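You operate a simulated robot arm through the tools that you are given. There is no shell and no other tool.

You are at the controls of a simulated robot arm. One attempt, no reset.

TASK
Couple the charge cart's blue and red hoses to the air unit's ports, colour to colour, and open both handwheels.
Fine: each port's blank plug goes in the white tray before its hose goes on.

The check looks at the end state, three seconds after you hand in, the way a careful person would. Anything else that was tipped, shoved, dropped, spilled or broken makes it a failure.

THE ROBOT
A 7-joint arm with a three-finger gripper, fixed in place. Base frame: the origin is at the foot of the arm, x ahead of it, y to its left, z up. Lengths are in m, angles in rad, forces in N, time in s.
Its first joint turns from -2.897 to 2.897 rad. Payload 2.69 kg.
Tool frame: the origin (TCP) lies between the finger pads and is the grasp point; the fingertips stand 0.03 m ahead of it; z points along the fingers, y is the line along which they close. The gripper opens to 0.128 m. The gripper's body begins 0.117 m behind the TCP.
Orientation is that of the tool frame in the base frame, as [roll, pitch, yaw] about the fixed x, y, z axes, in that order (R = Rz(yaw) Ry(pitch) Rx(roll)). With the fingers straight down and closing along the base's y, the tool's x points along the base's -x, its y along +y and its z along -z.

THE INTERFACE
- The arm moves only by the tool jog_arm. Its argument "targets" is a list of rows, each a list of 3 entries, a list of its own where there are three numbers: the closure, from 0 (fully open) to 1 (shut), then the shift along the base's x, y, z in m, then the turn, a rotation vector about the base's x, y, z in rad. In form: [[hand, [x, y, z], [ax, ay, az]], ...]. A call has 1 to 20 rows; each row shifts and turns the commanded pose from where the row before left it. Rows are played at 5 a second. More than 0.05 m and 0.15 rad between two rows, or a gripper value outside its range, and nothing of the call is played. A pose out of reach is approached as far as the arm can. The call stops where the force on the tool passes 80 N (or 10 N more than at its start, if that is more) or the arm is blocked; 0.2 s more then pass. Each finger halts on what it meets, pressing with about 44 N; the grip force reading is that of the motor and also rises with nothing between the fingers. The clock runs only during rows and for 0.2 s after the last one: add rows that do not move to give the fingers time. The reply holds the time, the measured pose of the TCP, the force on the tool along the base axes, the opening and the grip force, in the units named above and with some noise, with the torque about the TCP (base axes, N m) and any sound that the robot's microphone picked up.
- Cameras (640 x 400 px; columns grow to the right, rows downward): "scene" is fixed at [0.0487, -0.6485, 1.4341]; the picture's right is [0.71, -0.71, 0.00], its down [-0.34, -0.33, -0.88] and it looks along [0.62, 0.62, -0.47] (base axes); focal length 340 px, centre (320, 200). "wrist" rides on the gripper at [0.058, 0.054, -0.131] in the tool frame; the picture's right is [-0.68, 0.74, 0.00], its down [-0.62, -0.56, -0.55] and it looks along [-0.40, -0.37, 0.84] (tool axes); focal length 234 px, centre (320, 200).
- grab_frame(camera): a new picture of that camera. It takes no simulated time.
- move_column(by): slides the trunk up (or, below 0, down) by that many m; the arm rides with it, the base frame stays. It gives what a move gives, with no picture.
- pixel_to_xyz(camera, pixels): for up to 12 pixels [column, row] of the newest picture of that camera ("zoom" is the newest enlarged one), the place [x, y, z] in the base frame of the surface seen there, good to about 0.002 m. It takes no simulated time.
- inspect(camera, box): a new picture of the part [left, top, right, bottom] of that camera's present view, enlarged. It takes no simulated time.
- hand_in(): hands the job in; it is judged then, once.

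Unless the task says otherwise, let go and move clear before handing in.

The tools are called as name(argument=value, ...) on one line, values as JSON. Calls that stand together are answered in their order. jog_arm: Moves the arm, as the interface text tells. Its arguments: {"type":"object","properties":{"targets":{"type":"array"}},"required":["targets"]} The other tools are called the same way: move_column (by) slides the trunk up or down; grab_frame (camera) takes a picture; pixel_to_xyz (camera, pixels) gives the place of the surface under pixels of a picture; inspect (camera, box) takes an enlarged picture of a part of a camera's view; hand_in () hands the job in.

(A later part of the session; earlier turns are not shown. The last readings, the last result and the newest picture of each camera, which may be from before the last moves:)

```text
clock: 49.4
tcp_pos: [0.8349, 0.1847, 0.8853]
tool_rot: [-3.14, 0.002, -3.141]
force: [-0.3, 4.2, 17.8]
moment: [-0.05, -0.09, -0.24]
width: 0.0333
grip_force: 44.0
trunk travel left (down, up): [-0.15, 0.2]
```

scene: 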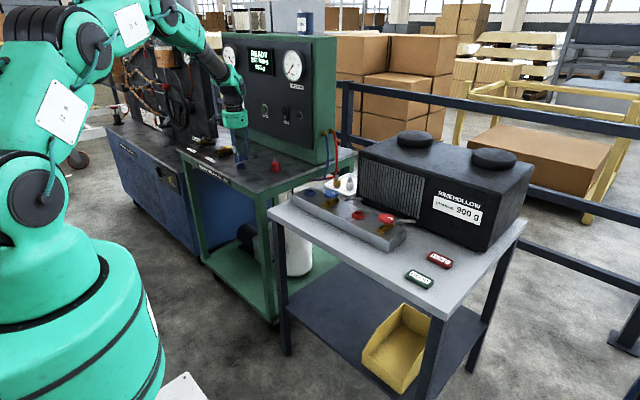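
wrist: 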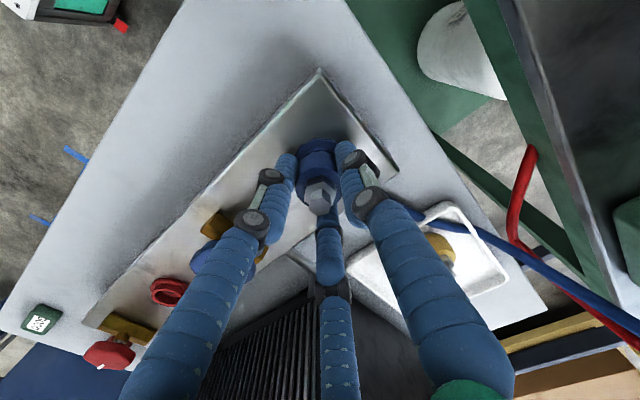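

jog_arm(targets=[[1.0, [0, 0, 0.002], [0, 0, 0]], [0.7, [0, 0, 0], [0, 0, 0]], [0.6, [0, 0, 0], [0, 0, 0]], [0.5, [0, 0, 0], [0, 0, 0]], [0.5, [0, 0, 0.01], [0, 0, 0]], [0.5, [0, 0, 0.02], [0, 0, 0]], [0.5, [0, 0, 0.03], [0, 0, 0]], [0.5, [0, 0, 0.03], [0, 0, 0]], [0.5, [0, 0, 0], [0, 0, 0]]])

grab_frame(camera="wrist")

inspect(camera="scene", box=[270, 140, 400, 230])

```text
clock: 51.4
tcp_pos: [0.8336, 0.1842, 0.975]
tool_rot: [3.141, -0.001, 3.141]
force: [-0.8, -0.3, 0.8]
moment: [0.02, 0.01, 0.01]
width: 0.0638
grip_force: 0.1
trunk travel left (down, up): [-0.15, 0.2]
```

```text
taken
```

wrist: 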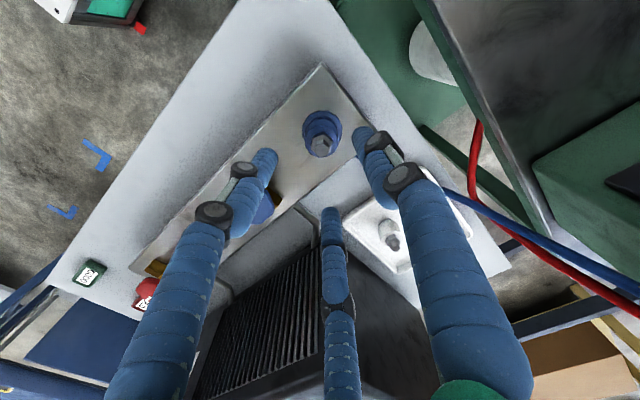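

```text
4.44 times, centred on (335, 185) of scene
```

zoom: 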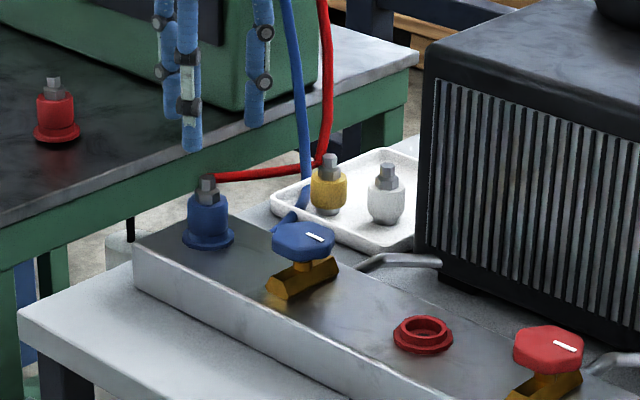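

Blue is coupled and both plugs still stand in the tray. Next I'll move above the red hose end, estimated at (0.860,0.4255).

jog_arm(targets=[[0.45, [0.0044, 0.0402, 0.015], [0, 0, 0]], [0.45, [0.0044, 0.0402, 0.015], [0, 0, 0]], [0.45, [0.0044, 0.0402, 0.005], [0, 0, 0]], [0.45, [0.0044, 0.0402, 0], [0, 0, 0]], [0.45, [0.0044, 0.0402, 0], [0, 0, 0]], [0.45, [0.0044, 0.0402, 0], [0, 0, 0]], [0.45, [0, 0, 0], [0, 0, 0]]])

inspect(camera="wrist", box=[280, 90, 370, 170])

grab_frame(camera="wrist")

grab_frame(camera="scene")

```text
clock: 53.0
tcp_pos: [0.8569, 0.4267, 1.0134]
tool_rot: [3.14, 0.0, 3.141]
force: [1.1, 0.3, -0.3]
moment: [-0.04, 0.02, 0.0]
width: 0.0704
grip_force: 0.1
trunk travel left (down, up): [-0.15, 0.2]
```

```text
5.00 times, centred on (325, 130) of wrist
```

zoom: 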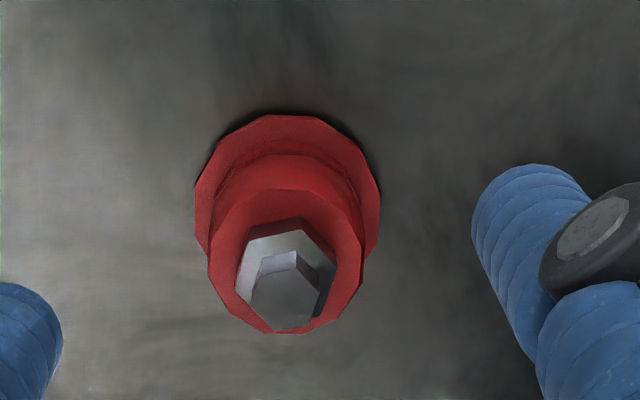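

```text
taken
```

wrist: 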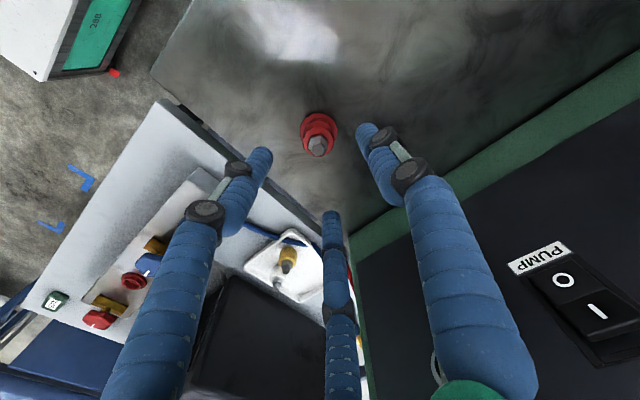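

```text
taken
```

scene: 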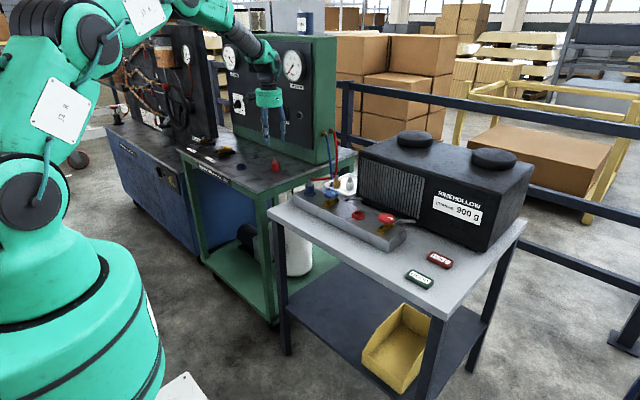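

Red hose end's hex top is at (318,150), slightly off the TCP axis. I'll measure its centre.

pixel_to_xyz(camera="wrist", pixels=[[318, 150], [315, 149], [321, 150], [303, 140], [333, 140], [301, 130], [337, 130], [319, 113], [318, 157], [580, 300], [460, 180], [380, 245]])

```text
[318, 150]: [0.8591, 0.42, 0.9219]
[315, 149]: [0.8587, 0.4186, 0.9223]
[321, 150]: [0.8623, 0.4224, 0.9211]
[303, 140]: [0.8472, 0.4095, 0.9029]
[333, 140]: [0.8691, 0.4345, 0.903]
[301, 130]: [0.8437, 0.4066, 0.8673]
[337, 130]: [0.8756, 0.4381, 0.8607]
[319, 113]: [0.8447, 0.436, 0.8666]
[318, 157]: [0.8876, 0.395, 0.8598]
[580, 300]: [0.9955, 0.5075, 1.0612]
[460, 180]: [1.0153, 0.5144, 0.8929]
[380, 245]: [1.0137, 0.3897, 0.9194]
```

Centre ≈ (0.860,0.4215). I'll centre and descend to TCP z≈0.905, then check before closing.

jog_arm(targets=[[0.45, [0.003, -0.005, -0.03], [0, 0, 0]], [0.45, [0, 0, -0.03], [0, 0, 0]], [0.45, [0, 0, -0.03], [0, 0, 0]], [0.45, [0, 0, -0.018], [0, 0, 0]], [0.45, [0, 0, 0], [0, 0, 0]]])

inspect(camera="wrist", box=[260, 120, 380, 220])

inspect(camera="scene", box=[250, 120, 310, 180])

```text
clock: 54.2
tcp_pos: [0.8615, 0.421, 0.9036]
tool_rot: [3.141, 0.0, -3.14]
force: [0.6, 0.4, 0.5]
moment: [0.01, 0.0, 0.01]
width: 0.0703
grip_force: 0.0
trunk travel left (down, up): [-0.15, 0.2]
```

```text
4.00 times, centred on (320, 170) of wrist
```

zoom: 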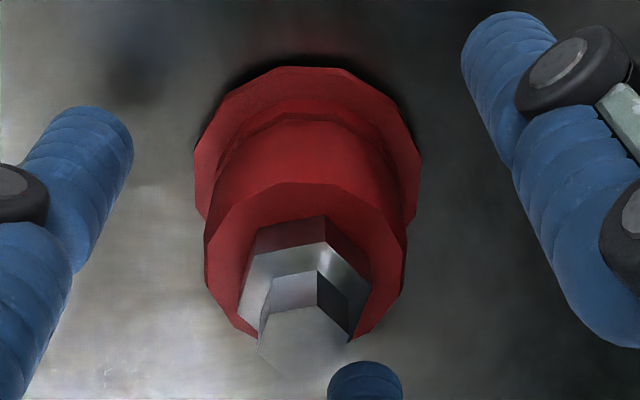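

```text
6.67 times, centred on (280, 150) of scene
```

zoom: 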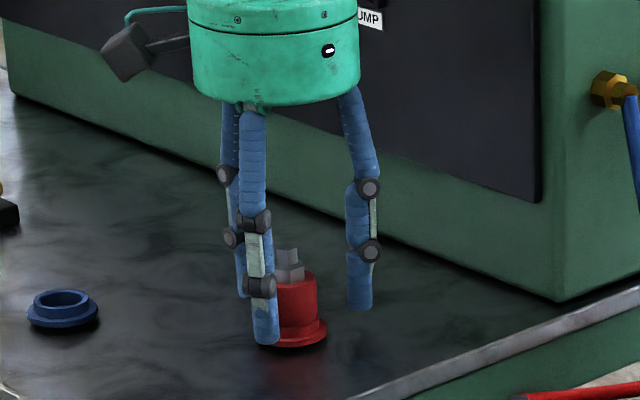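

Compared with the blue grip, the red body sits ~2 mm to the picture's left, so I'll shift (−0.0012,−0.0013) and close.

jog_arm(targets=[[0.45, [-0.0012, -0.0013, 0.001], [0, 0, 0]], [0.6, [0, 0, 0], [0, 0, 0]], [0.8, [0, 0, 0], [0, 0, 0]], [1.0, [0, 0, 0], [0, 0, 0]], [1.0, [0, 0, 0], [0, 0, 0]]])

inspect(camera="wrist", box=[260, 120, 380, 220])

```text
clock: 55.4
tcp_pos: [0.8605, 0.4195, 0.9061]
tool_rot: [3.141, 0.0, 3.141]
force: [-3.8, 2.0, -0.6]
moment: [0.06, 0.09, -0.12]
width: 0.0336
grip_force: 44.3
trunk travel left (down, up): [-0.15, 0.2]
```

```text
4.00 times, centred on (320, 170) of wrist
```

zoom: 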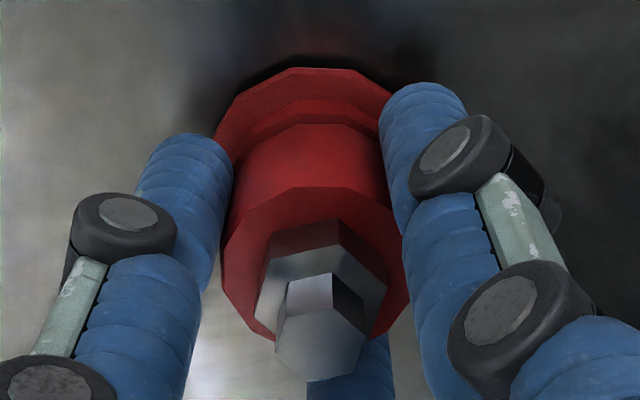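

Gripped with the same in-hand pose as the blue one (hex at 320,335). Lifting in graded steps to travel height.

jog_arm(targets=[[1.0, [0, 0, 0.002], [0, 0, 0]], [1.0, [0, 0, 0.003], [0, 0, 0]], [1.0, [0, 0, 0.005], [0, 0, 0]], [1.0, [0, 0, 0.01], [0, 0, 0]], [1.0, [0, 0, 0.02], [0, 0, 0]], [1.0, [0, 0, 0.03], [0, 0, 0]], [1.0, [0, 0, 0.03], [0, 0, 0]], [1.0, [0, 0, 0], [0, 0, 0]]])

grab_frame(camera="scene")

inspect(camera="scene", box=[220, 90, 360, 200])

```text
clock: 57.2
tcp_pos: [0.8609, 0.4204, 1.0058]
tool_rot: [-3.141, -0.001, -3.141]
force: [-0.7, -0.6, -0.8]
moment: [0.03, 0.0, -0.01]
width: 0.0337
grip_force: 43.7
trunk travel left (down, up): [-0.15, 0.2]
```

```text
taken
```

scene: 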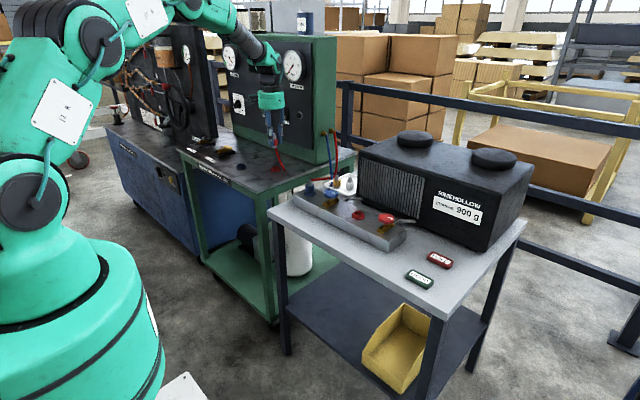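

```text
3.64 times, centred on (290, 145) of scene
```

zoom: 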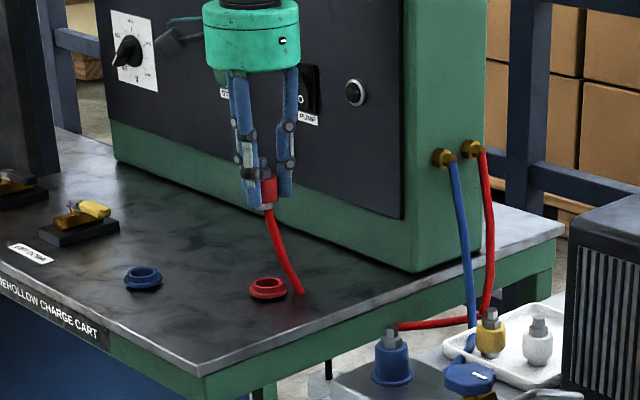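

No drag. I'll carry the red hose end to above the red port at about (0.834,−0.0505), passing well over the blue coupling.

jog_arm(targets=[[1.0, [-0.00225, -0.0392, 0], [0, 0, 0]], [1.0, [-0.00225, -0.0392, 0], [0, 0, 0]], [1.0, [-0.00225, -0.0392, 0], [0, 0, 0]], [1.0, [-0.00225, -0.0392, 0], [0, 0, 0]], [1.0, [-0.00225, -0.0392, 0], [0, 0, 0]], [1.0, [-0.00225, -0.0392, 0], [0, 0, 0]], [1.0, [-0.00225, -0.0392, 0], [0, 0, 0]], [1.0, [-0.00225, -0.0392, 0], [0, 0, 0]], [1.0, [-0.00225, -0.0392, 0], [0, 0, 0]], [1.0, [-0.00225, -0.0392, 0], [0, 0, 0]], [1.0, [-0.00225, -0.0392, 0], [0, 0, 0]], [1.0, [-0.00225, -0.0392, 0], [0, 0, 0]], [1.0, [0, 0, -0.025], [0, 0, 0]], [1.0, [0, 0, -0.025], [0, 0, 0]], [1.0, [0, 0, -0.025], [0, 0, 0]], [1.0, [0, 0, -0.02], [0, 0, 0]], [1.0, [0, 0, 0], [0, 0, 0]]])

inspect(camera="wrist", box=[260, 120, 380, 220])

inspect(camera="scene", box=[335, 190, 385, 225])

grab_frame(camera="wrist")

```text
clock: 60.8
tcp_pos: [0.8363, -0.0519, 0.9093]
tool_rot: [3.14, -0.001, 3.141]
force: [0.8, 0.7, -1.3]
moment: [0.01, -0.01, 0.01]
width: 0.0335
grip_force: 44.1
trunk travel left (down, up): [-0.15, 0.2]
```

```text
4.00 times, centred on (320, 170) of wrist
```

zoom: 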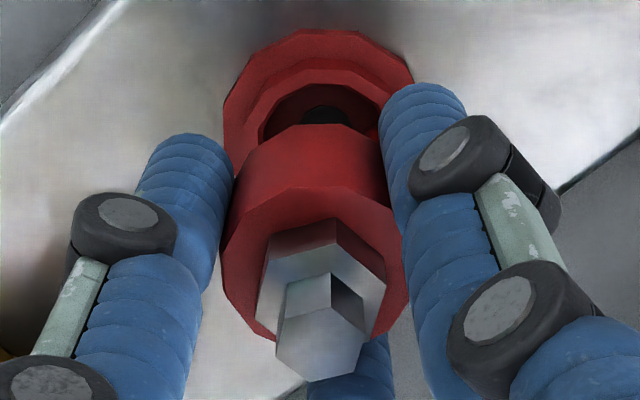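

```text
11.43 times, centred on (360, 208) of scene
```

zoom: 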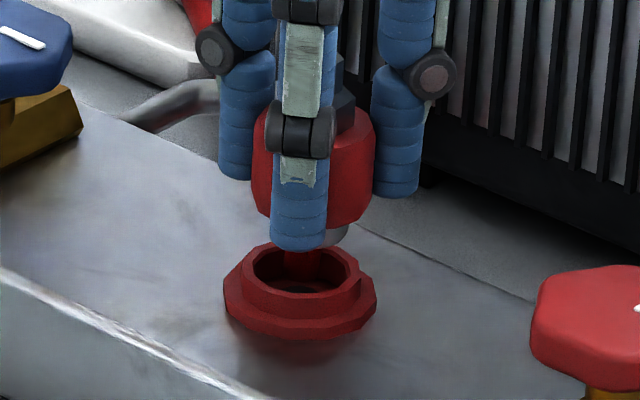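

```text
taken
```

wrist: 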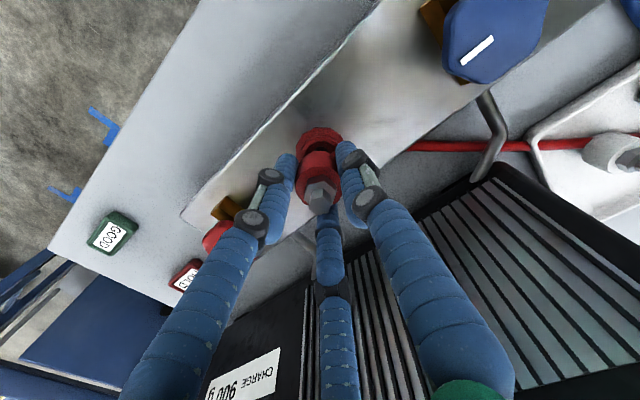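

Scene zoom shows body centre ≈314 vs collar centre ≈300 (≈4 mm toward +x/−y), and the wrist shows ≈2 mm left. I'll correct partly by (−0.0015,+0.003) and recheck.

jog_arm(targets=[[1.0, [-0.0015, 0.003, 0], [0, 0, 0]], [1.0, [0, 0, 0], [0, 0, 0]], [1.0, [0, 0, 0], [0, 0, 0]]])

inspect(camera="wrist", box=[260, 120, 380, 220])

inspect(camera="scene", box=[335, 190, 385, 225])

```text
clock: 61.6
tcp_pos: [0.8333, -0.0473, 0.911]
tool_rot: [3.141, 0.002, 3.141]
force: [-0.7, -0.2, -1.1]
moment: [0.0, 0.01, -0.02]
width: 0.0336
grip_force: 43.5
trunk travel left (down, up): [-0.15, 0.2]
```

```text
4.00 times, centred on (320, 170) of wrist
```

zoom: 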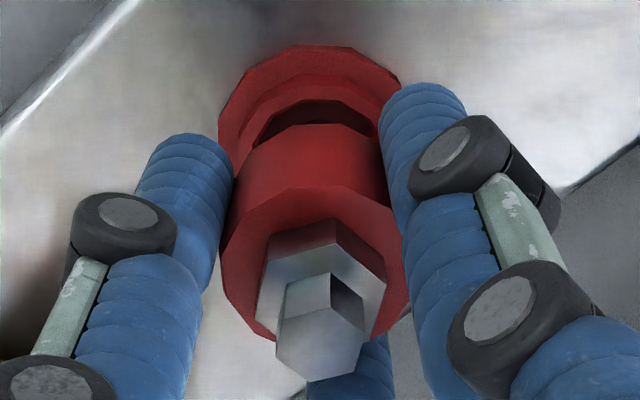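

```text
11.43 times, centred on (360, 208) of scene
```

zoom: 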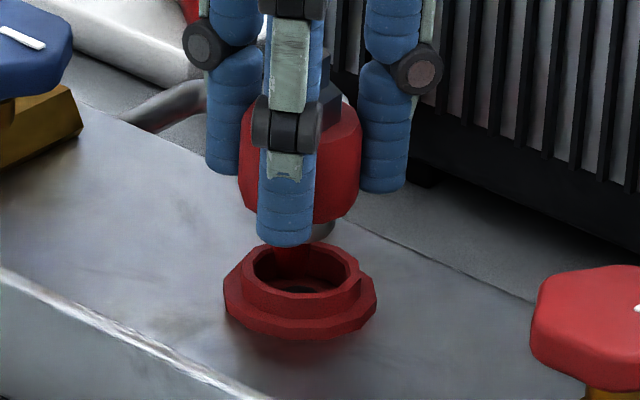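

Now aligned (300 vs 300 in scene, 310 vs 310 in wrist). Inserting with small steps.

jog_arm(targets=[[1.0, [0, 0, -0.004], [0, 0, 0]], [1.0, [0, 0, -0.003], [0, 0, 0]], [1.0, [0, 0, -0.003], [0, 0, 0]], [1.0, [0, 0, -0.002], [0, 0, 0]], [1.0, [0, 0, 0], [0, 0, 0]]])

inspect(camera="scene", box=[335, 190, 385, 225])

inspect(camera="wrist", box=[260, 120, 380, 220])

```text
clock: 62.8
tcp_pos: [0.8339, -0.0484, 0.8987]
tool_rot: [3.142, -0.001, 3.141]
force: [0.9, 0.1, -0.6]
moment: [-0.04, 0.0, -0.02]
width: 0.033
grip_force: 44.1
trunk travel left (down, up): [-0.15, 0.2]
```

```text
11.43 times, centred on (360, 208) of scene
```

zoom: 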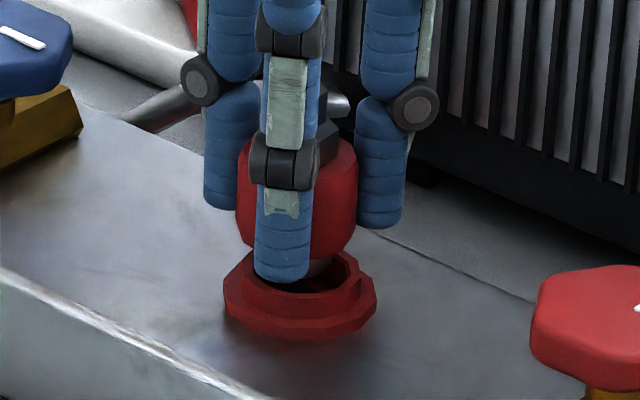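

```text
4.00 times, centred on (320, 170) of wrist
```

zoom: 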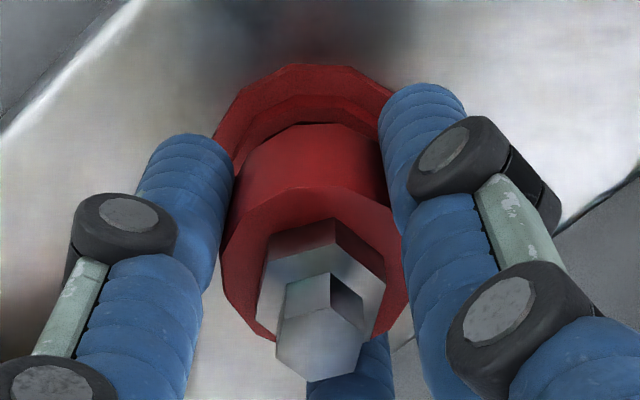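

Slight drift: ~1.4 mm toward +y. I'll correct y by −0.0013 and continue down.

jog_arm(targets=[[1.0, [0, -0.0013, 0], [0, 0, 0]], [1.0, [0, 0, 0], [0, 0, 0]], [1.0, [0, 0, -0.002], [0, 0, 0]], [1.0, [0, 0, -0.002], [0, 0, 0]], [1.0, [0, 0, -0.002], [0, 0, 0]], [1.0, [0, 0, 0], [0, 0, 0]]])

inspect(camera="scene", box=[335, 190, 385, 225])

```text
clock: 64.2
tcp_pos: [0.8342, -0.0495, 0.8924]
tool_rot: [3.141, 0.001, 3.141]
force: [-0.1, -0.3, -0.9]
moment: [-0.02, 0.0, 0.01]
width: 0.0328
grip_force: 43.9
trunk travel left (down, up): [-0.15, 0.2]
```

```text
11.43 times, centred on (360, 208) of scene
```

zoom: 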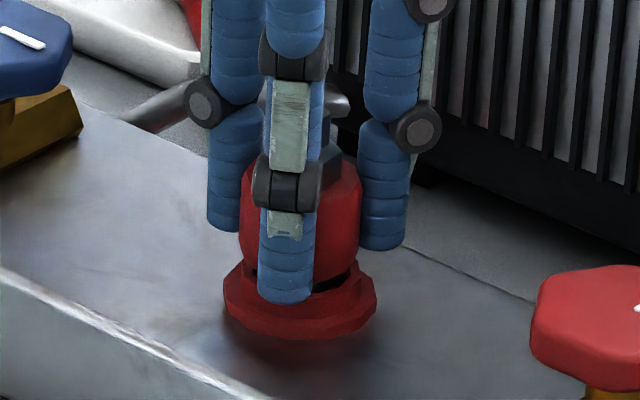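

The spigot is inside the collar with no force and centred. Pressing on to seat.

jog_arm(targets=[[1.0, [0, 0, -0.002], [0, 0, 0]], [1.0, [0, 0, -0.002], [0, 0, 0]], [1.0, [0, 0, -0.002], [0, 0, 0]], [1.0, [0, 0, -0.001], [0, 0, 0]], [1.0, [0, 0, 0], [0, 0, 0]]])

```text
clock: 65.4
tcp_pos: [0.8342, -0.0492, 0.8873]
tool_rot: [-3.141, 0.002, -3.141]
force: [-10.2, -1.7, 18.2]
moment: [-0.06, 0.55, -0.23]
width: 0.0332
grip_force: 44.4
trunk travel left (down, up): [-0.15, 0.2]
```

18 N at z=0.887. I'll press a little further as with blue, then check the height and hold.

jog_arm(targets=[[1.0, [0.0005, 0, -0.001], [0, 0, 0]], [1.0, [0, 0, -0.001], [0, 0, 0]], [1.0, [0, 0, -0.001], [0, 0, 0]], [1.0, [0, 0, 0], [0, 0, 0]]])

inspect(camera="wrist", box=[260, 120, 380, 220])

pixel_to_xyz(camera="zoom", pixels=[[320, 345], [300, 350], [340, 345], [320, 335]])

inspect(camera="scene", box=[335, 190, 385, 225])

```text
clock: 66.4
tcp_pos: [0.8337, -0.0505, 0.8851]
tool_rot: [-3.142, 0.002, -3.141]
force: [-18.4, -7.0, 43.2]
moment: [-0.55, 1.15, -0.21]
width: 0.0333
grip_force: 43.7
trunk travel left (down, up): [-0.15, 0.2]
```

```text
4.00 times, centred on (320, 170) of wrist
```

zoom: 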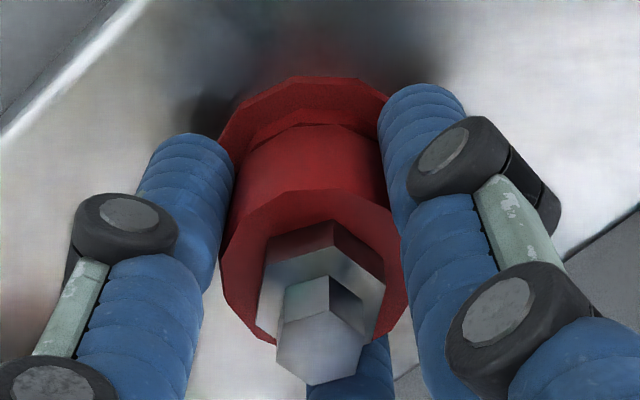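

```text
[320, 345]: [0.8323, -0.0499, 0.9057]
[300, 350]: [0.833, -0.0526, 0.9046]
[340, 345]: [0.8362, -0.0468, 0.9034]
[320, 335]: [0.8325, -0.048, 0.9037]
```

```text
11.43 times, centred on (360, 208) of scene
```

zoom: 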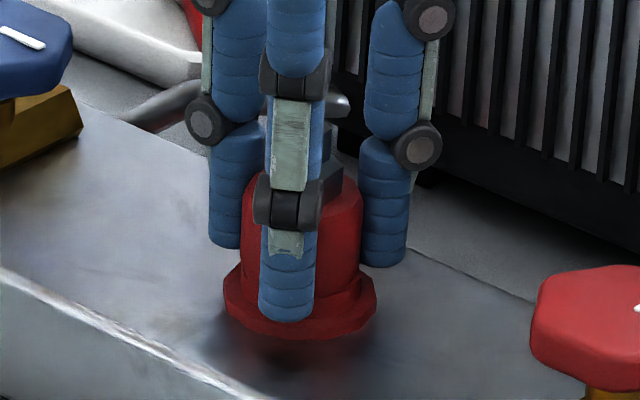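

Fully seated: hex top z≈0.904 and 43 N. Unloading stepwise and checking the detent holds with a light pull.

jog_arm(targets=[[1.0, [0, 0, 0.001], [0, 0, 0]], [1.0, [0, 0, 0.001], [0, 0, 0]], [1.0, [0, 0, 0.001], [0, 0, 0]], [1.0, [0, 0, 0.001], [0, 0, 0]], [1.0, [0, 0, 0.001], [0, 0, 0]], [1.0, [0, 0, 0], [0, 0, 0]]])

```text
clock: 67.8
tcp_pos: [0.8347, -0.049, 0.8861]
tool_rot: [-3.141, -0.001, 3.141]
force: [9.8, -4.1, -4.9]
moment: [-0.15, -0.52, -0.13]
width: 0.0333
grip_force: 44.0
trunk travel left (down, up): [-0.15, 0.2]
```

jog_arm(targets=[[1.0, [0, 0, 0.001], [0, 0, 0]], [1.0, [0, 0, 0], [0, 0, 0]]])

```text
clock: 68.4
tcp_pos: [0.8335, -0.0484, 0.885]
tool_rot: [3.14, -0.003, -3.142]
force: [0.9, -4.3, -8.4]
moment: [-0.11, 0.16, -0.14]
width: 0.0332
grip_force: 43.9
trunk travel left (down, up): [-0.15, 0.2]
```

The detent holds at −8.4 N: red is coupled. I'll settle it back down, open, and rise.

jog_arm(targets=[[1.0, [0, 0, -0.0015], [0, 0, 0]], [1.0, [0, 0, -0.0015], [0, 0, 0]], [1.0, [0, 0, -0.001], [0, 0, 0]], [1.0, [0, 0, 0], [0, 0, 0]]])

```text
clock: 69.4
tcp_pos: [0.8356, -0.0495, 0.8861]
tool_rot: [3.141, 0.001, 3.141]
force: [-0.5, -5.3, 6.3]
moment: [-0.08, -0.13, -0.2]
width: 0.033
grip_force: 43.9
trunk travel left (down, up): [-0.15, 0.2]
```

jog_arm(targets=[[0.7, [0, 0, 0.001], [0, 0, 0]], [0.6, [0, 0, 0], [0, 0, 0]], [0.5, [0, 0, 0], [0, 0, 0]], [0.5, [0, 0, 0.01], [0, 0, 0]], [0.5, [0, 0, 0.02], [0, 0, 0]], [0.5, [0, 0, 0.03], [0, 0, 0]], [0.5, [0, 0, 0.04], [0, 0, 0]], [0.5, [0, 0, 0.02], [0, 0, 0]], [0.5, [0, 0, 0], [0, 0, 0]]])

grab_frame(camera="wrist")

inspect(camera="scene", box=[280, 150, 420, 240])

```text
clock: 71.4
tcp_pos: [0.8322, -0.0485, 1.0063]
tool_rot: [3.141, 0.0, 3.141]
force: [-0.4, 0.5, -0.4]
moment: [-0.02, 0.01, -0.01]
width: 0.064
grip_force: 0.1
trunk travel left (down, up): [-0.15, 0.2]
```

```text
taken
```

wrist: 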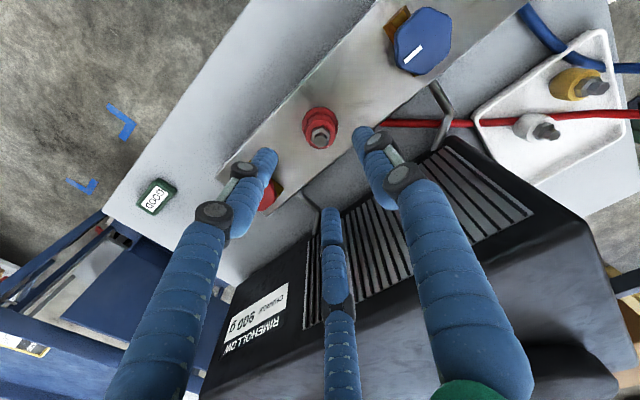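

```text
4.44 times, centred on (350, 195) of scene
```

zoom: 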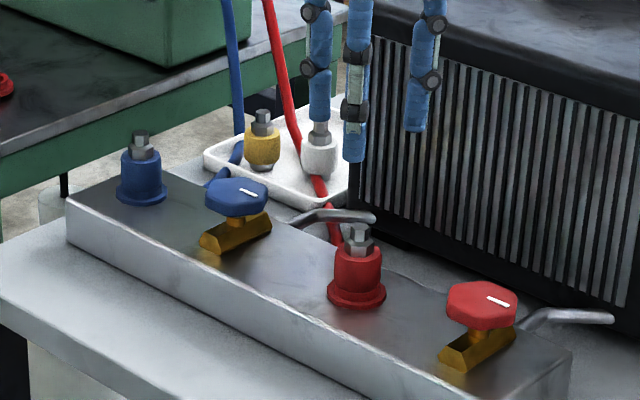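

Both hoses are coupled and plugs remain upright. Now the handwheels: I'll move above the blue wheel for a close look at its shape and mark.

jog_arm(targets=[[0.45, [0, 0.04, 0], [0, 0, 0]], [0.45, [0, 0.042, 0], [0, 0, 0]], [0.45, [0, 0.042, 0], [0, 0, 0]], [0.45, [0, 0, -0.02], [0, 0, 0]], [0.45, [0, 0, 0], [0, 0, 0]]])

grab_frame(camera="wrist")

inspect(camera="wrist", box=[280, 100, 360, 170])

inspect(camera="scene", box=[315, 180, 350, 205])

```text
clock: 72.6
tcp_pos: [0.835, 0.0725, 0.9851]
tool_rot: [3.141, -0.001, 3.141]
force: [0.1, 0.7, -0.3]
moment: [0.01, 0.02, -0.01]
width: 0.0705
grip_force: 0.0
trunk travel left (down, up): [-0.15, 0.2]
```

```text
taken
```

wrist: 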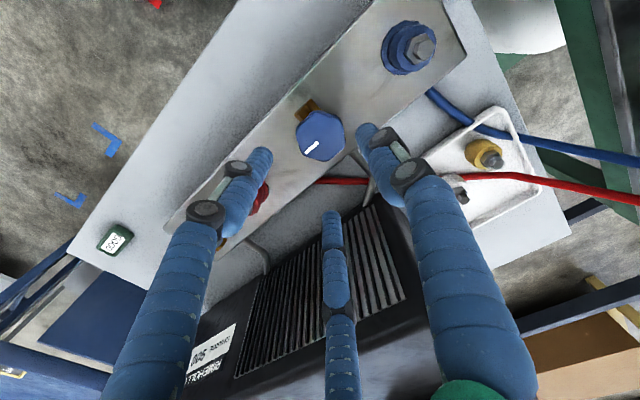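

```text
5.71 times, centred on (320, 135) of wrist
```

zoom: 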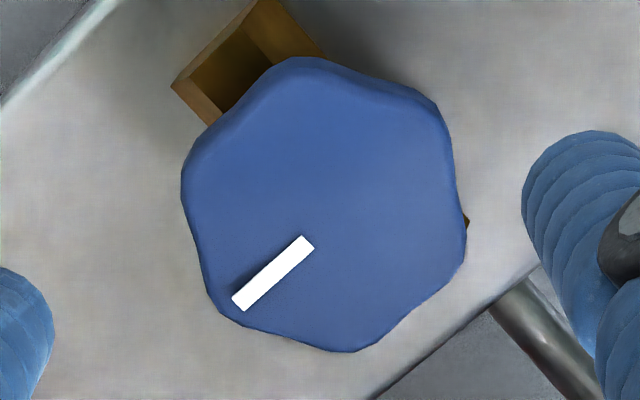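

```text
16.00 times, centred on (332, 192) of scene
```

zoom: 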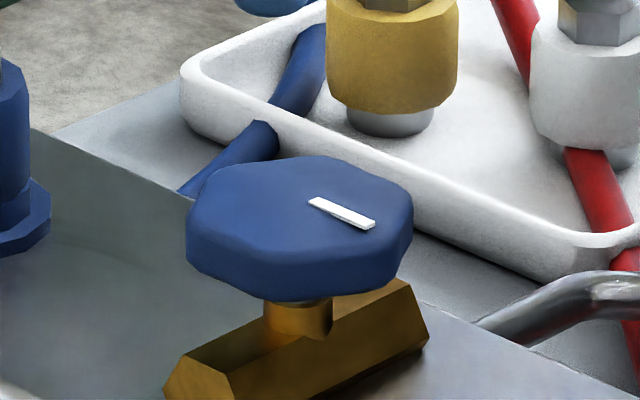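

The blue wheel is six-lobed with a white mark near the lobe at zoom (235,305). I'll measure lobes, mark and centre.

pixel_to_xyz(camera="zoom", pixels=[[240, 302], [303, 243], [302, 66], [428, 105], [457, 245], [348, 343], [225, 308], [190, 185], [322, 205], [210, 120], [385, 325], [450, 170]])

pixel_to_xyz(camera="scene", pixels=[[333, 187], [330, 195], [330, 197], [328, 200], [333, 199], [330, 203], [326, 206]])

```text
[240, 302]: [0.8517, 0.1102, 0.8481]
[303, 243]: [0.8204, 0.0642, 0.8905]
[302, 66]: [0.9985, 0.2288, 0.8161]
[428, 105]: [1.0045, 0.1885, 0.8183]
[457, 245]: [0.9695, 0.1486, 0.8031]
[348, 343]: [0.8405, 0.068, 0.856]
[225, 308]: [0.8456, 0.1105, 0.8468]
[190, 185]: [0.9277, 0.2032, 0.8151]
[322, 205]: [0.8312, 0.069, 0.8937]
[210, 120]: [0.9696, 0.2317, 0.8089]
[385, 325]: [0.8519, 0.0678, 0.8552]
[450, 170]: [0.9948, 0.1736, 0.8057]
```

```text
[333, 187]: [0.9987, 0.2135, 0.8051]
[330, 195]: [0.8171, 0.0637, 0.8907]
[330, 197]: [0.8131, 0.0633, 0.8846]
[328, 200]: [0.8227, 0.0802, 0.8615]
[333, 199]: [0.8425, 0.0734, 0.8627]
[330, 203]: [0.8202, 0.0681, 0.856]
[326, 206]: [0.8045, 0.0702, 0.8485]
```

That query went to the scene zoom; I'll retake the wrist zoom and measure again.

inspect(camera="wrist", box=[280, 100, 360, 170])

pixel_to_xyz(camera="zoom", pixels=[[243, 298], [303, 243], [302, 70], [425, 108], [455, 245], [348, 340], [225, 305], [192, 185], [322, 205], [212, 130], [395, 310], [445, 175]])

```text
5.71 times, centred on (320, 135) of wrist
```

zoom: 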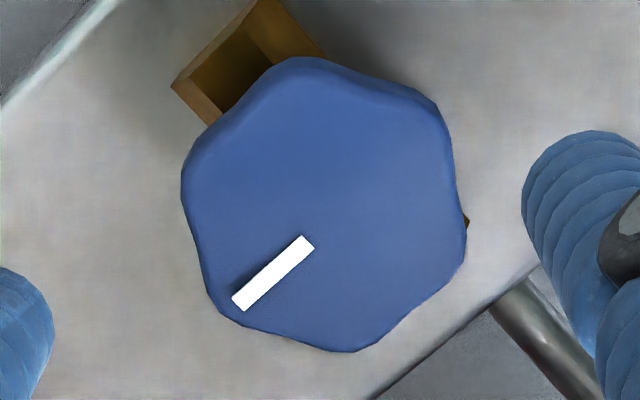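

```text
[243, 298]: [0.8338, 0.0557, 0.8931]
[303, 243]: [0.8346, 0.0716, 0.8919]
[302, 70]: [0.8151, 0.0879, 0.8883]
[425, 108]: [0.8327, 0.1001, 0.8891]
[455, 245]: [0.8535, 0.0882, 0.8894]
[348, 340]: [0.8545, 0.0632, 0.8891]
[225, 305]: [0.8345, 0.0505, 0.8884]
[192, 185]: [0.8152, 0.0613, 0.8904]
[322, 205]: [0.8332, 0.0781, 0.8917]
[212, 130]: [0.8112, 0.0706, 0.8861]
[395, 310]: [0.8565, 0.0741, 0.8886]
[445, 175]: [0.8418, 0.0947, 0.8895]
```

Wheel centre ≈ (0.834,0.0752), lobes at ±y and every 60°, valleys on the 60°/240° line. I'll turn the hand −30° so the fingers fall in valleys, centre, and come down to just above.

jog_arm(targets=[[0.45, [-0.001, 0.0025, 0], [0, 0, -0.131]], [0.45, [0, 0, 0], [0, 0, -0.131]], [0.45, [0, 0, 0], [0, 0, -0.131]], [0.45, [0, 0, 0], [0, 0, -0.131]], [0.45, [0, 0, -0.03], [0, 0, 0]], [0.45, [0, 0, 0], [0, 0, 0]]])

grab_frame(camera="wrist")

inspect(camera="wrist", box=[260, 110, 380, 210])

```text
clock: 74.0
tcp_pos: [0.8326, 0.0758, 0.9543]
tool_rot: [3.14, -0.002, 2.619]
force: [-0.4, 0.8, -0.6]
moment: [0.01, 0.02, 0.0]
width: 0.0703
grip_force: 0.0
trunk travel left (down, up): [-0.15, 0.2]
```

```text
taken
```

wrist: 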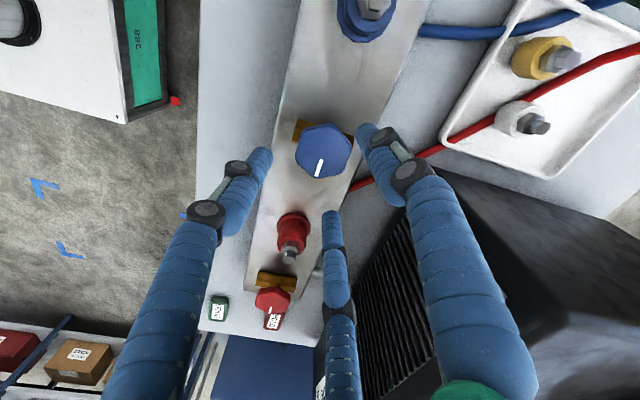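

```text
4.00 times, centred on (320, 160) of wrist
```

zoom: 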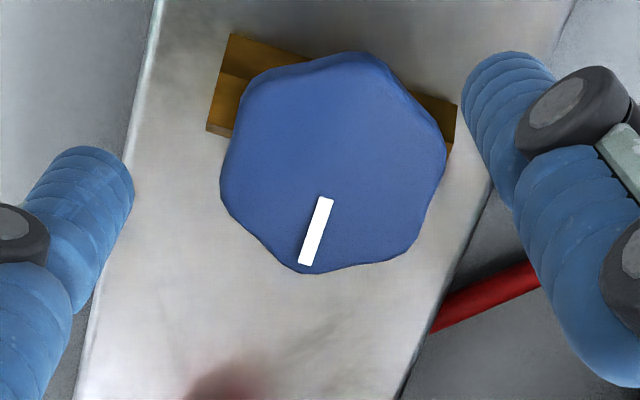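

I'll measure the wheel centre again from this angle.

pixel_to_xyz(camera="zoom", pixels=[[350, 60], [435, 135], [408, 248], [305, 268], [228, 190], [255, 80], [325, 200], [308, 262], [332, 165]])

```text
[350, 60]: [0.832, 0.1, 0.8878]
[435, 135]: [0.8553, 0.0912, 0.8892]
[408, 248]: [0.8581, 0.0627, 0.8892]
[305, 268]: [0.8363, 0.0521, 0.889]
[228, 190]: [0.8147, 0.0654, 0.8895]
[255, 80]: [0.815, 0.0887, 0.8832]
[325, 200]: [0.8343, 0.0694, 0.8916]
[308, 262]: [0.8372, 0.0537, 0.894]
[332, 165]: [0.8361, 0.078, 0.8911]
```

Averaged centre ≈ (0.8347,0.0760). I'll nudge x +0.002, descend to TCP z≈0.902, and check clearance before closing.

jog_arm(targets=[[0.45, [0.002, 0.0003, -0.02], [0, 0, 0]], [0.45, [0, 0, -0.02], [0, 0, 0]], [0.45, [0, 0, -0.012], [0, 0, 0]], [0.45, [0, 0, 0], [0, 0, 0]]])

grab_frame(camera="wrist")

inspect(camera="scene", box=[300, 160, 370, 215])

```text
clock: 75.0
tcp_pos: [0.8355, 0.0786, 0.9018]
tool_rot: [3.141, 0.0, 2.619]
force: [-0.1, 0.0, -0.5]
moment: [-0.01, 0.04, -0.04]
width: 0.0704
grip_force: 0.0
trunk travel left (down, up): [-0.15, 0.2]
```

```text
taken
```

wrist: 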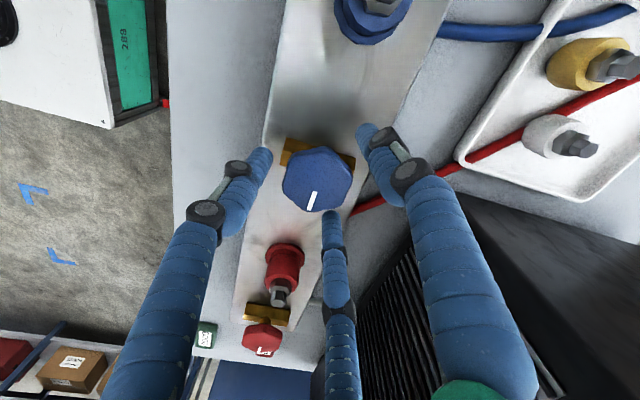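

```text
7.27 times, centred on (335, 188) of scene
```

zoom: 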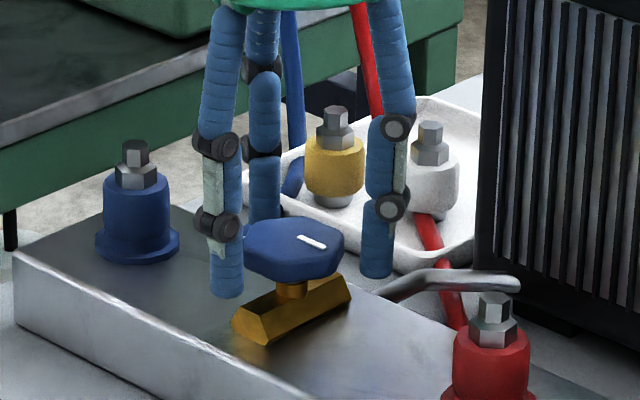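

The wheel is between the fingers, ~1–2 mm off in −y. I'll nudge and close on it.

jog_arm(targets=[[0.45, [-0.0005, -0.0013, 0], [0, 0, 0]], [0.55, [0, 0, 0], [0, 0, 0]], [0.65, [0, 0, 0], [0, 0, 0]], [0.8, [0, 0, 0], [0, 0, 0]], [1.0, [0, 0, 0], [0, 0, 0]], [1.0, [0, 0, 0], [0, 0, 0]]])

inspect(camera="wrist", box=[260, 120, 380, 230])

inspect(camera="scene", box=[300, 160, 370, 215])

```text
clock: 76.4
tcp_pos: [0.8366, 0.0756, 0.9031]
tool_rot: [-3.141, 0.0, 2.617]
force: [3.4, -13.6, 0.4]
moment: [-0.42, -0.1, 0.25]
width: 0.0476
grip_force: 44.1
trunk travel left (down, up): [-0.15, 0.2]
```

```text
3.64 times, centred on (320, 175) of wrist
```

zoom: 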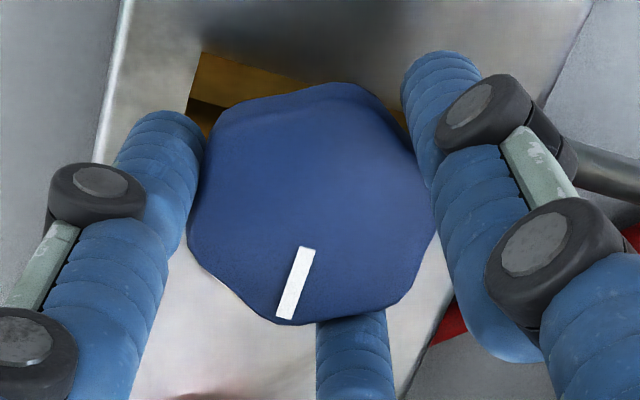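

```text
7.27 times, centred on (335, 188) of scene
```

zoom: 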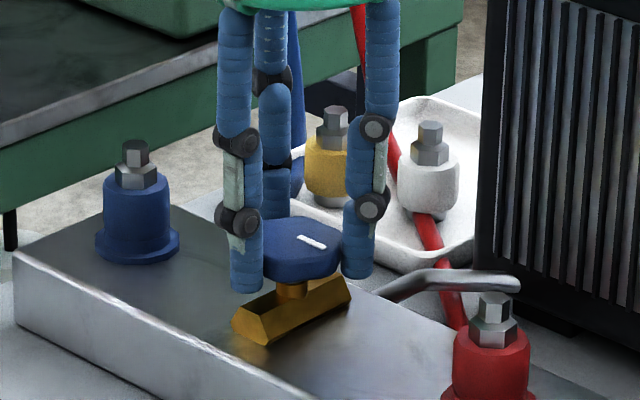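

Gripped at 47.6 mm with −13.6 N in y from an offset. I'll relieve that by shifting −y 2.5 mm, then try a small counter-clockwise turn and watch the torque.

jog_arm(targets=[[1.0, [0.0005, -0.0025, 0], [0, 0, 0]], [1.0, [0, 0, 0], [0, 0, 0]]])

jog_arm(targets=[[1.0, [0, 0, 0], [0, 0, 0.05]], [1.0, [0, 0, 0], [0, 0, 0.05]], [1.0, [0, 0, 0], [0, 0, 0]]])

inspect(camera="wrist", box=[260, 120, 380, 230])

```text
clock: 77.0
tcp_pos: [0.8347, 0.0745, 0.9029]
tool_rot: [3.141, 0.001, 2.617]
force: [2.6, 7.8, 0.9]
moment: [0.94, -0.15, -0.02]
width: 0.047
grip_force: 44.9
trunk travel left (down, up): [-0.15, 0.2]
```

```text
clock: 77.8
tcp_pos: [0.8353, 0.0762, 0.9034]
tool_rot: [-3.139, -0.003, 2.72]
force: [-3.5, 14.8, -0.9]
moment: [0.63, -0.3, 0.03]
width: 0.047
grip_force: 45.0
trunk travel left (down, up): [-0.15, 0.2]
```

```text
3.64 times, centred on (320, 175) of wrist
```

zoom: 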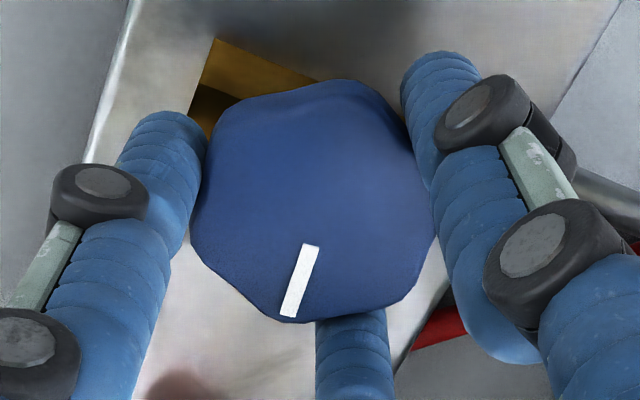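

The wheel turns with the hand (yaw 2.617→2.72, mark fixed in the wrist view), almost no torque. I'll recentre slightly and keep turning counter-clockwise.

jog_arm(targets=[[1.0, [0, 0.0015, 0], [0, 0, 0.1]], [1.0, [0, 0, 0], [0, 0, 0.1]], [1.0, [0, 0, 0], [0, 0, 0.1]], [1.0, [0, 0, 0], [0, 0, 0.1]], [1.0, [0, 0, 0], [0, 0, 0]]])

inspect(camera="wrist", box=[260, 120, 380, 230])

```text
clock: 79.0
tcp_pos: [0.8348, 0.0752, 0.903]
tool_rot: [3.141, -0.002, 3.119]
force: [-9.7, 8.8, -0.9]
moment: [0.08, 0.71, -0.01]
width: 0.047
grip_force: 45.2
trunk travel left (down, up): [-0.15, 0.2]
```

```text
3.64 times, centred on (320, 175) of wrist
```

zoom: 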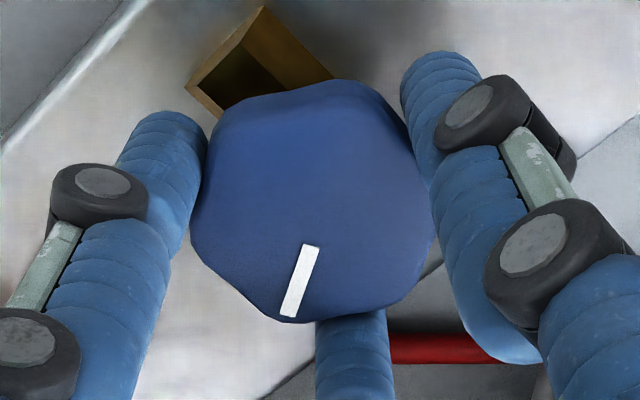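

Turned 0.5 rad with no resistance. Continuing, with small recentring.

jog_arm(targets=[[1.0, [-0.001, 0.001, 0], [0, 0, 0.12]], [1.0, [0, 0, 0], [0, 0, 0.12]], [1.0, [0, 0, 0], [0, 0, 0.12]], [1.0, [0, 0, 0], [0, 0, 0.12]], [1.0, [0, 0, 0], [0, 0, 0.12]], [1.0, [0, 0, 0], [0, 0, 0]]])

inspect(camera="wrist", box=[260, 120, 380, 230])

```text
clock: 80.4
tcp_pos: [0.8347, 0.0758, 0.9031]
tool_rot: [-3.141, -0.002, -2.564]
force: [-0.8, -5.8, -12.9]
moment: [-0.41, -0.3, 0.0]
width: 0.0468
grip_force: 44.8
trunk travel left (down, up): [-0.15, 0.2]
```

```text
3.64 times, centred on (320, 175) of wrist
```

zoom: 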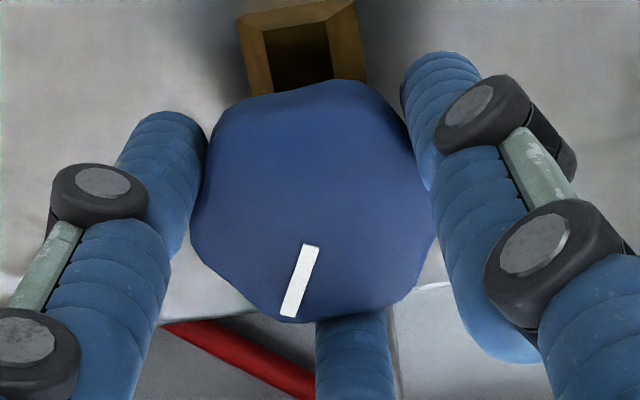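

1.1 rad turned, still free-running; −12.9 N in z suggests a slight height mismatch, so I'll ease z by −1.5 mm and continue.

jog_arm(targets=[[1.0, [0, -0.0005, -0.0015], [0, 0, 0.1]], [1.0, [0, 0, 0], [0, 0, 0.1]], [1.0, [0, 0, 0], [0, 0, 0.1]], [1.0, [0, 0, 0], [0, 0, 0.1]], [1.0, [0, 0, 0], [0, 0, 0]]])

inspect(camera="wrist", box=[260, 120, 380, 230])

```text
clock: 81.6
tcp_pos: [0.8347, 0.0752, 0.9036]
tool_rot: [-3.14, 0.002, -2.165]
force: [-3.2, -2.8, 8.4]
moment: [0.09, 0.48, 0.03]
width: 0.0468
grip_force: 45.5
trunk travel left (down, up): [-0.15, 0.2]
```

```text
3.64 times, centred on (320, 175) of wrist
```

zoom: 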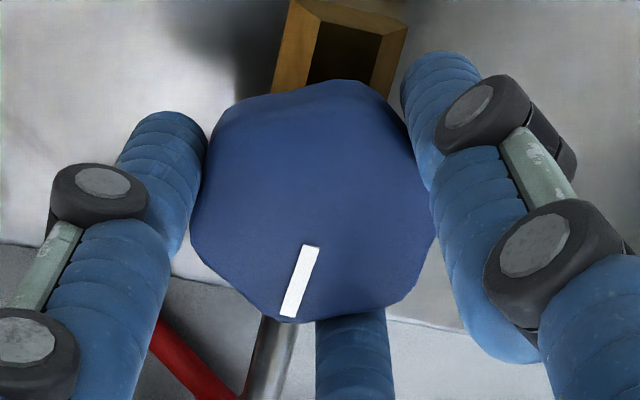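

1.5 rad turned, torque still nil. Continuing to feel for the stop.

jog_arm(targets=[[1.0, [0, 0, 0.0005], [0, 0, 0.1]], [1.0, [0, 0, 0], [0, 0, 0.1]], [1.0, [0, 0, 0], [0, 0, 0.1]], [1.0, [0, 0, 0], [0, 0, 0.1]], [1.0, [0, 0, 0], [0, 0, 0]]])

inspect(camera="wrist", box=[260, 120, 380, 230])

```text
clock: 82.8
tcp_pos: [0.8351, 0.0744, 0.9021]
tool_rot: [3.141, -0.002, -1.765]
force: [10.2, -20.9, -3.8]
moment: [-0.43, -0.78, -0.35]
width: 0.047
grip_force: 44.9
trunk travel left (down, up): [-0.15, 0.2]
```

```text
3.64 times, centred on (320, 175) of wrist
```

zoom: 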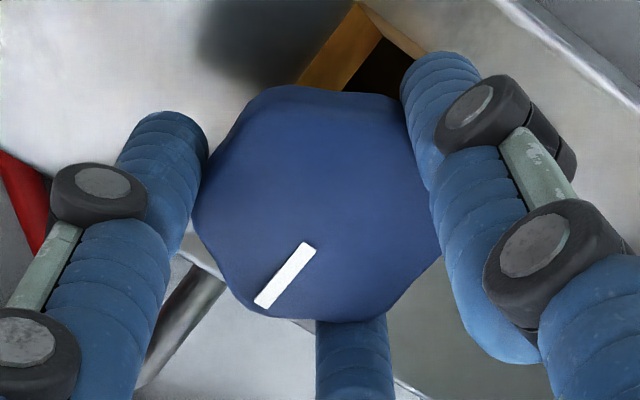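

The mark has now lagged the hand (slipped in the wrist view) with −0.35 N m: the wheel hit its stop after a quarter turn. I'll release and rise to check the mark.

jog_arm(targets=[[0.6, [0, 0, 0], [0, 0, 0]], [0.5, [0, 0, 0], [0, 0, 0]], [0.45, [0, 0, 0], [0, 0, 0]], [0.45, [0, 0, 0.03], [0, 0, 0]], [0.45, [0, 0, 0.03], [0, 0, 0]], [0.45, [0, 0, 0.03], [0, 0, 0]], [0.45, [0, 0, 0], [0, 0, 0]]])

grab_frame(camera="wrist")

inspect(camera="scene", box=[290, 160, 410, 240])

```text
clock: 84.4
tcp_pos: [0.8337, 0.0731, 0.9923]
tool_rot: [3.14, 0.0, -1.766]
force: [0.1, -0.4, 0.3]
moment: [-0.04, 0.01, 0.01]
width: 0.0706
grip_force: 0.1
trunk travel left (down, up): [-0.15, 0.2]
```

```text
taken
```

wrist: 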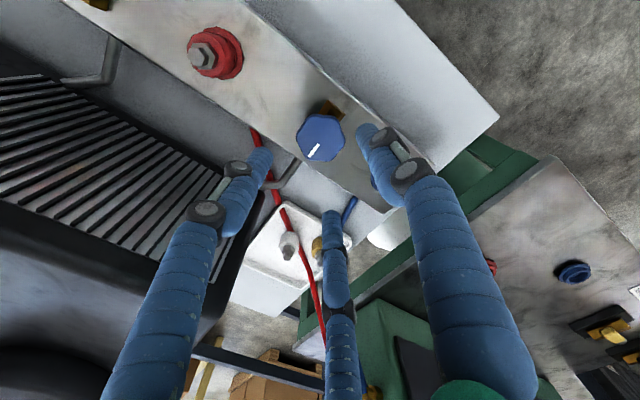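

```text
5.00 times, centred on (350, 200) of scene
```

zoom: 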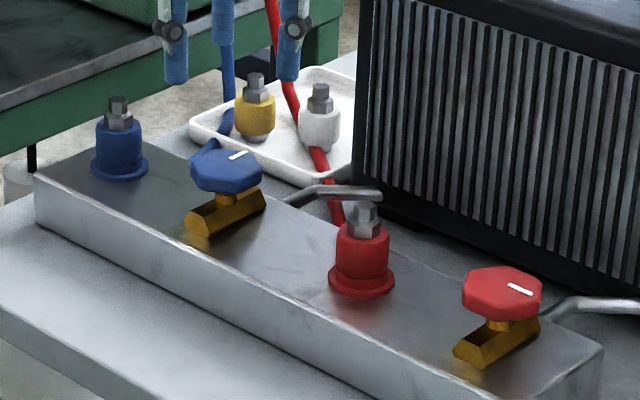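

Blue's mark now points about +x, along the brass body. I'll measure its exact angle and confirm the turn.

inspect(camera="wrist", box=[285, 105, 355, 170])

```text
6.15 times, centred on (320, 138) of wrist
```

zoom: 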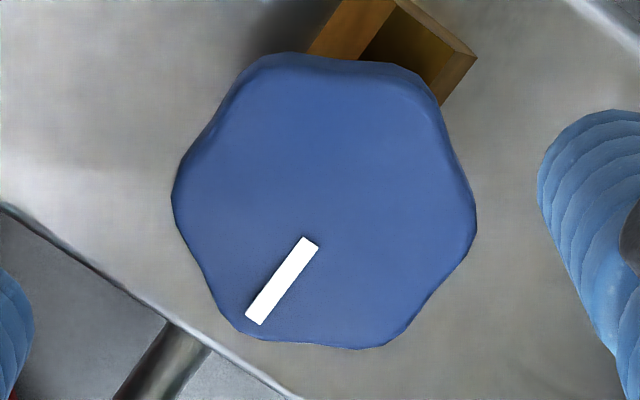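

pixel_to_xyz(camera="zoom", pixels=[[255, 315], [308, 245], [282, 280], [275, 65], [418, 85], [472, 210], [385, 340], [248, 332], [178, 195]])

```text
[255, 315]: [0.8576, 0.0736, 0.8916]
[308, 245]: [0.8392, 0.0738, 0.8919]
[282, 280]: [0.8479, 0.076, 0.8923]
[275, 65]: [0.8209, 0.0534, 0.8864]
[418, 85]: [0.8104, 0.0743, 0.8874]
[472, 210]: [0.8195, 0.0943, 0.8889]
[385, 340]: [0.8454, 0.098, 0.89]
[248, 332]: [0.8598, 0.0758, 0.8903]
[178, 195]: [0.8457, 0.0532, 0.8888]
```

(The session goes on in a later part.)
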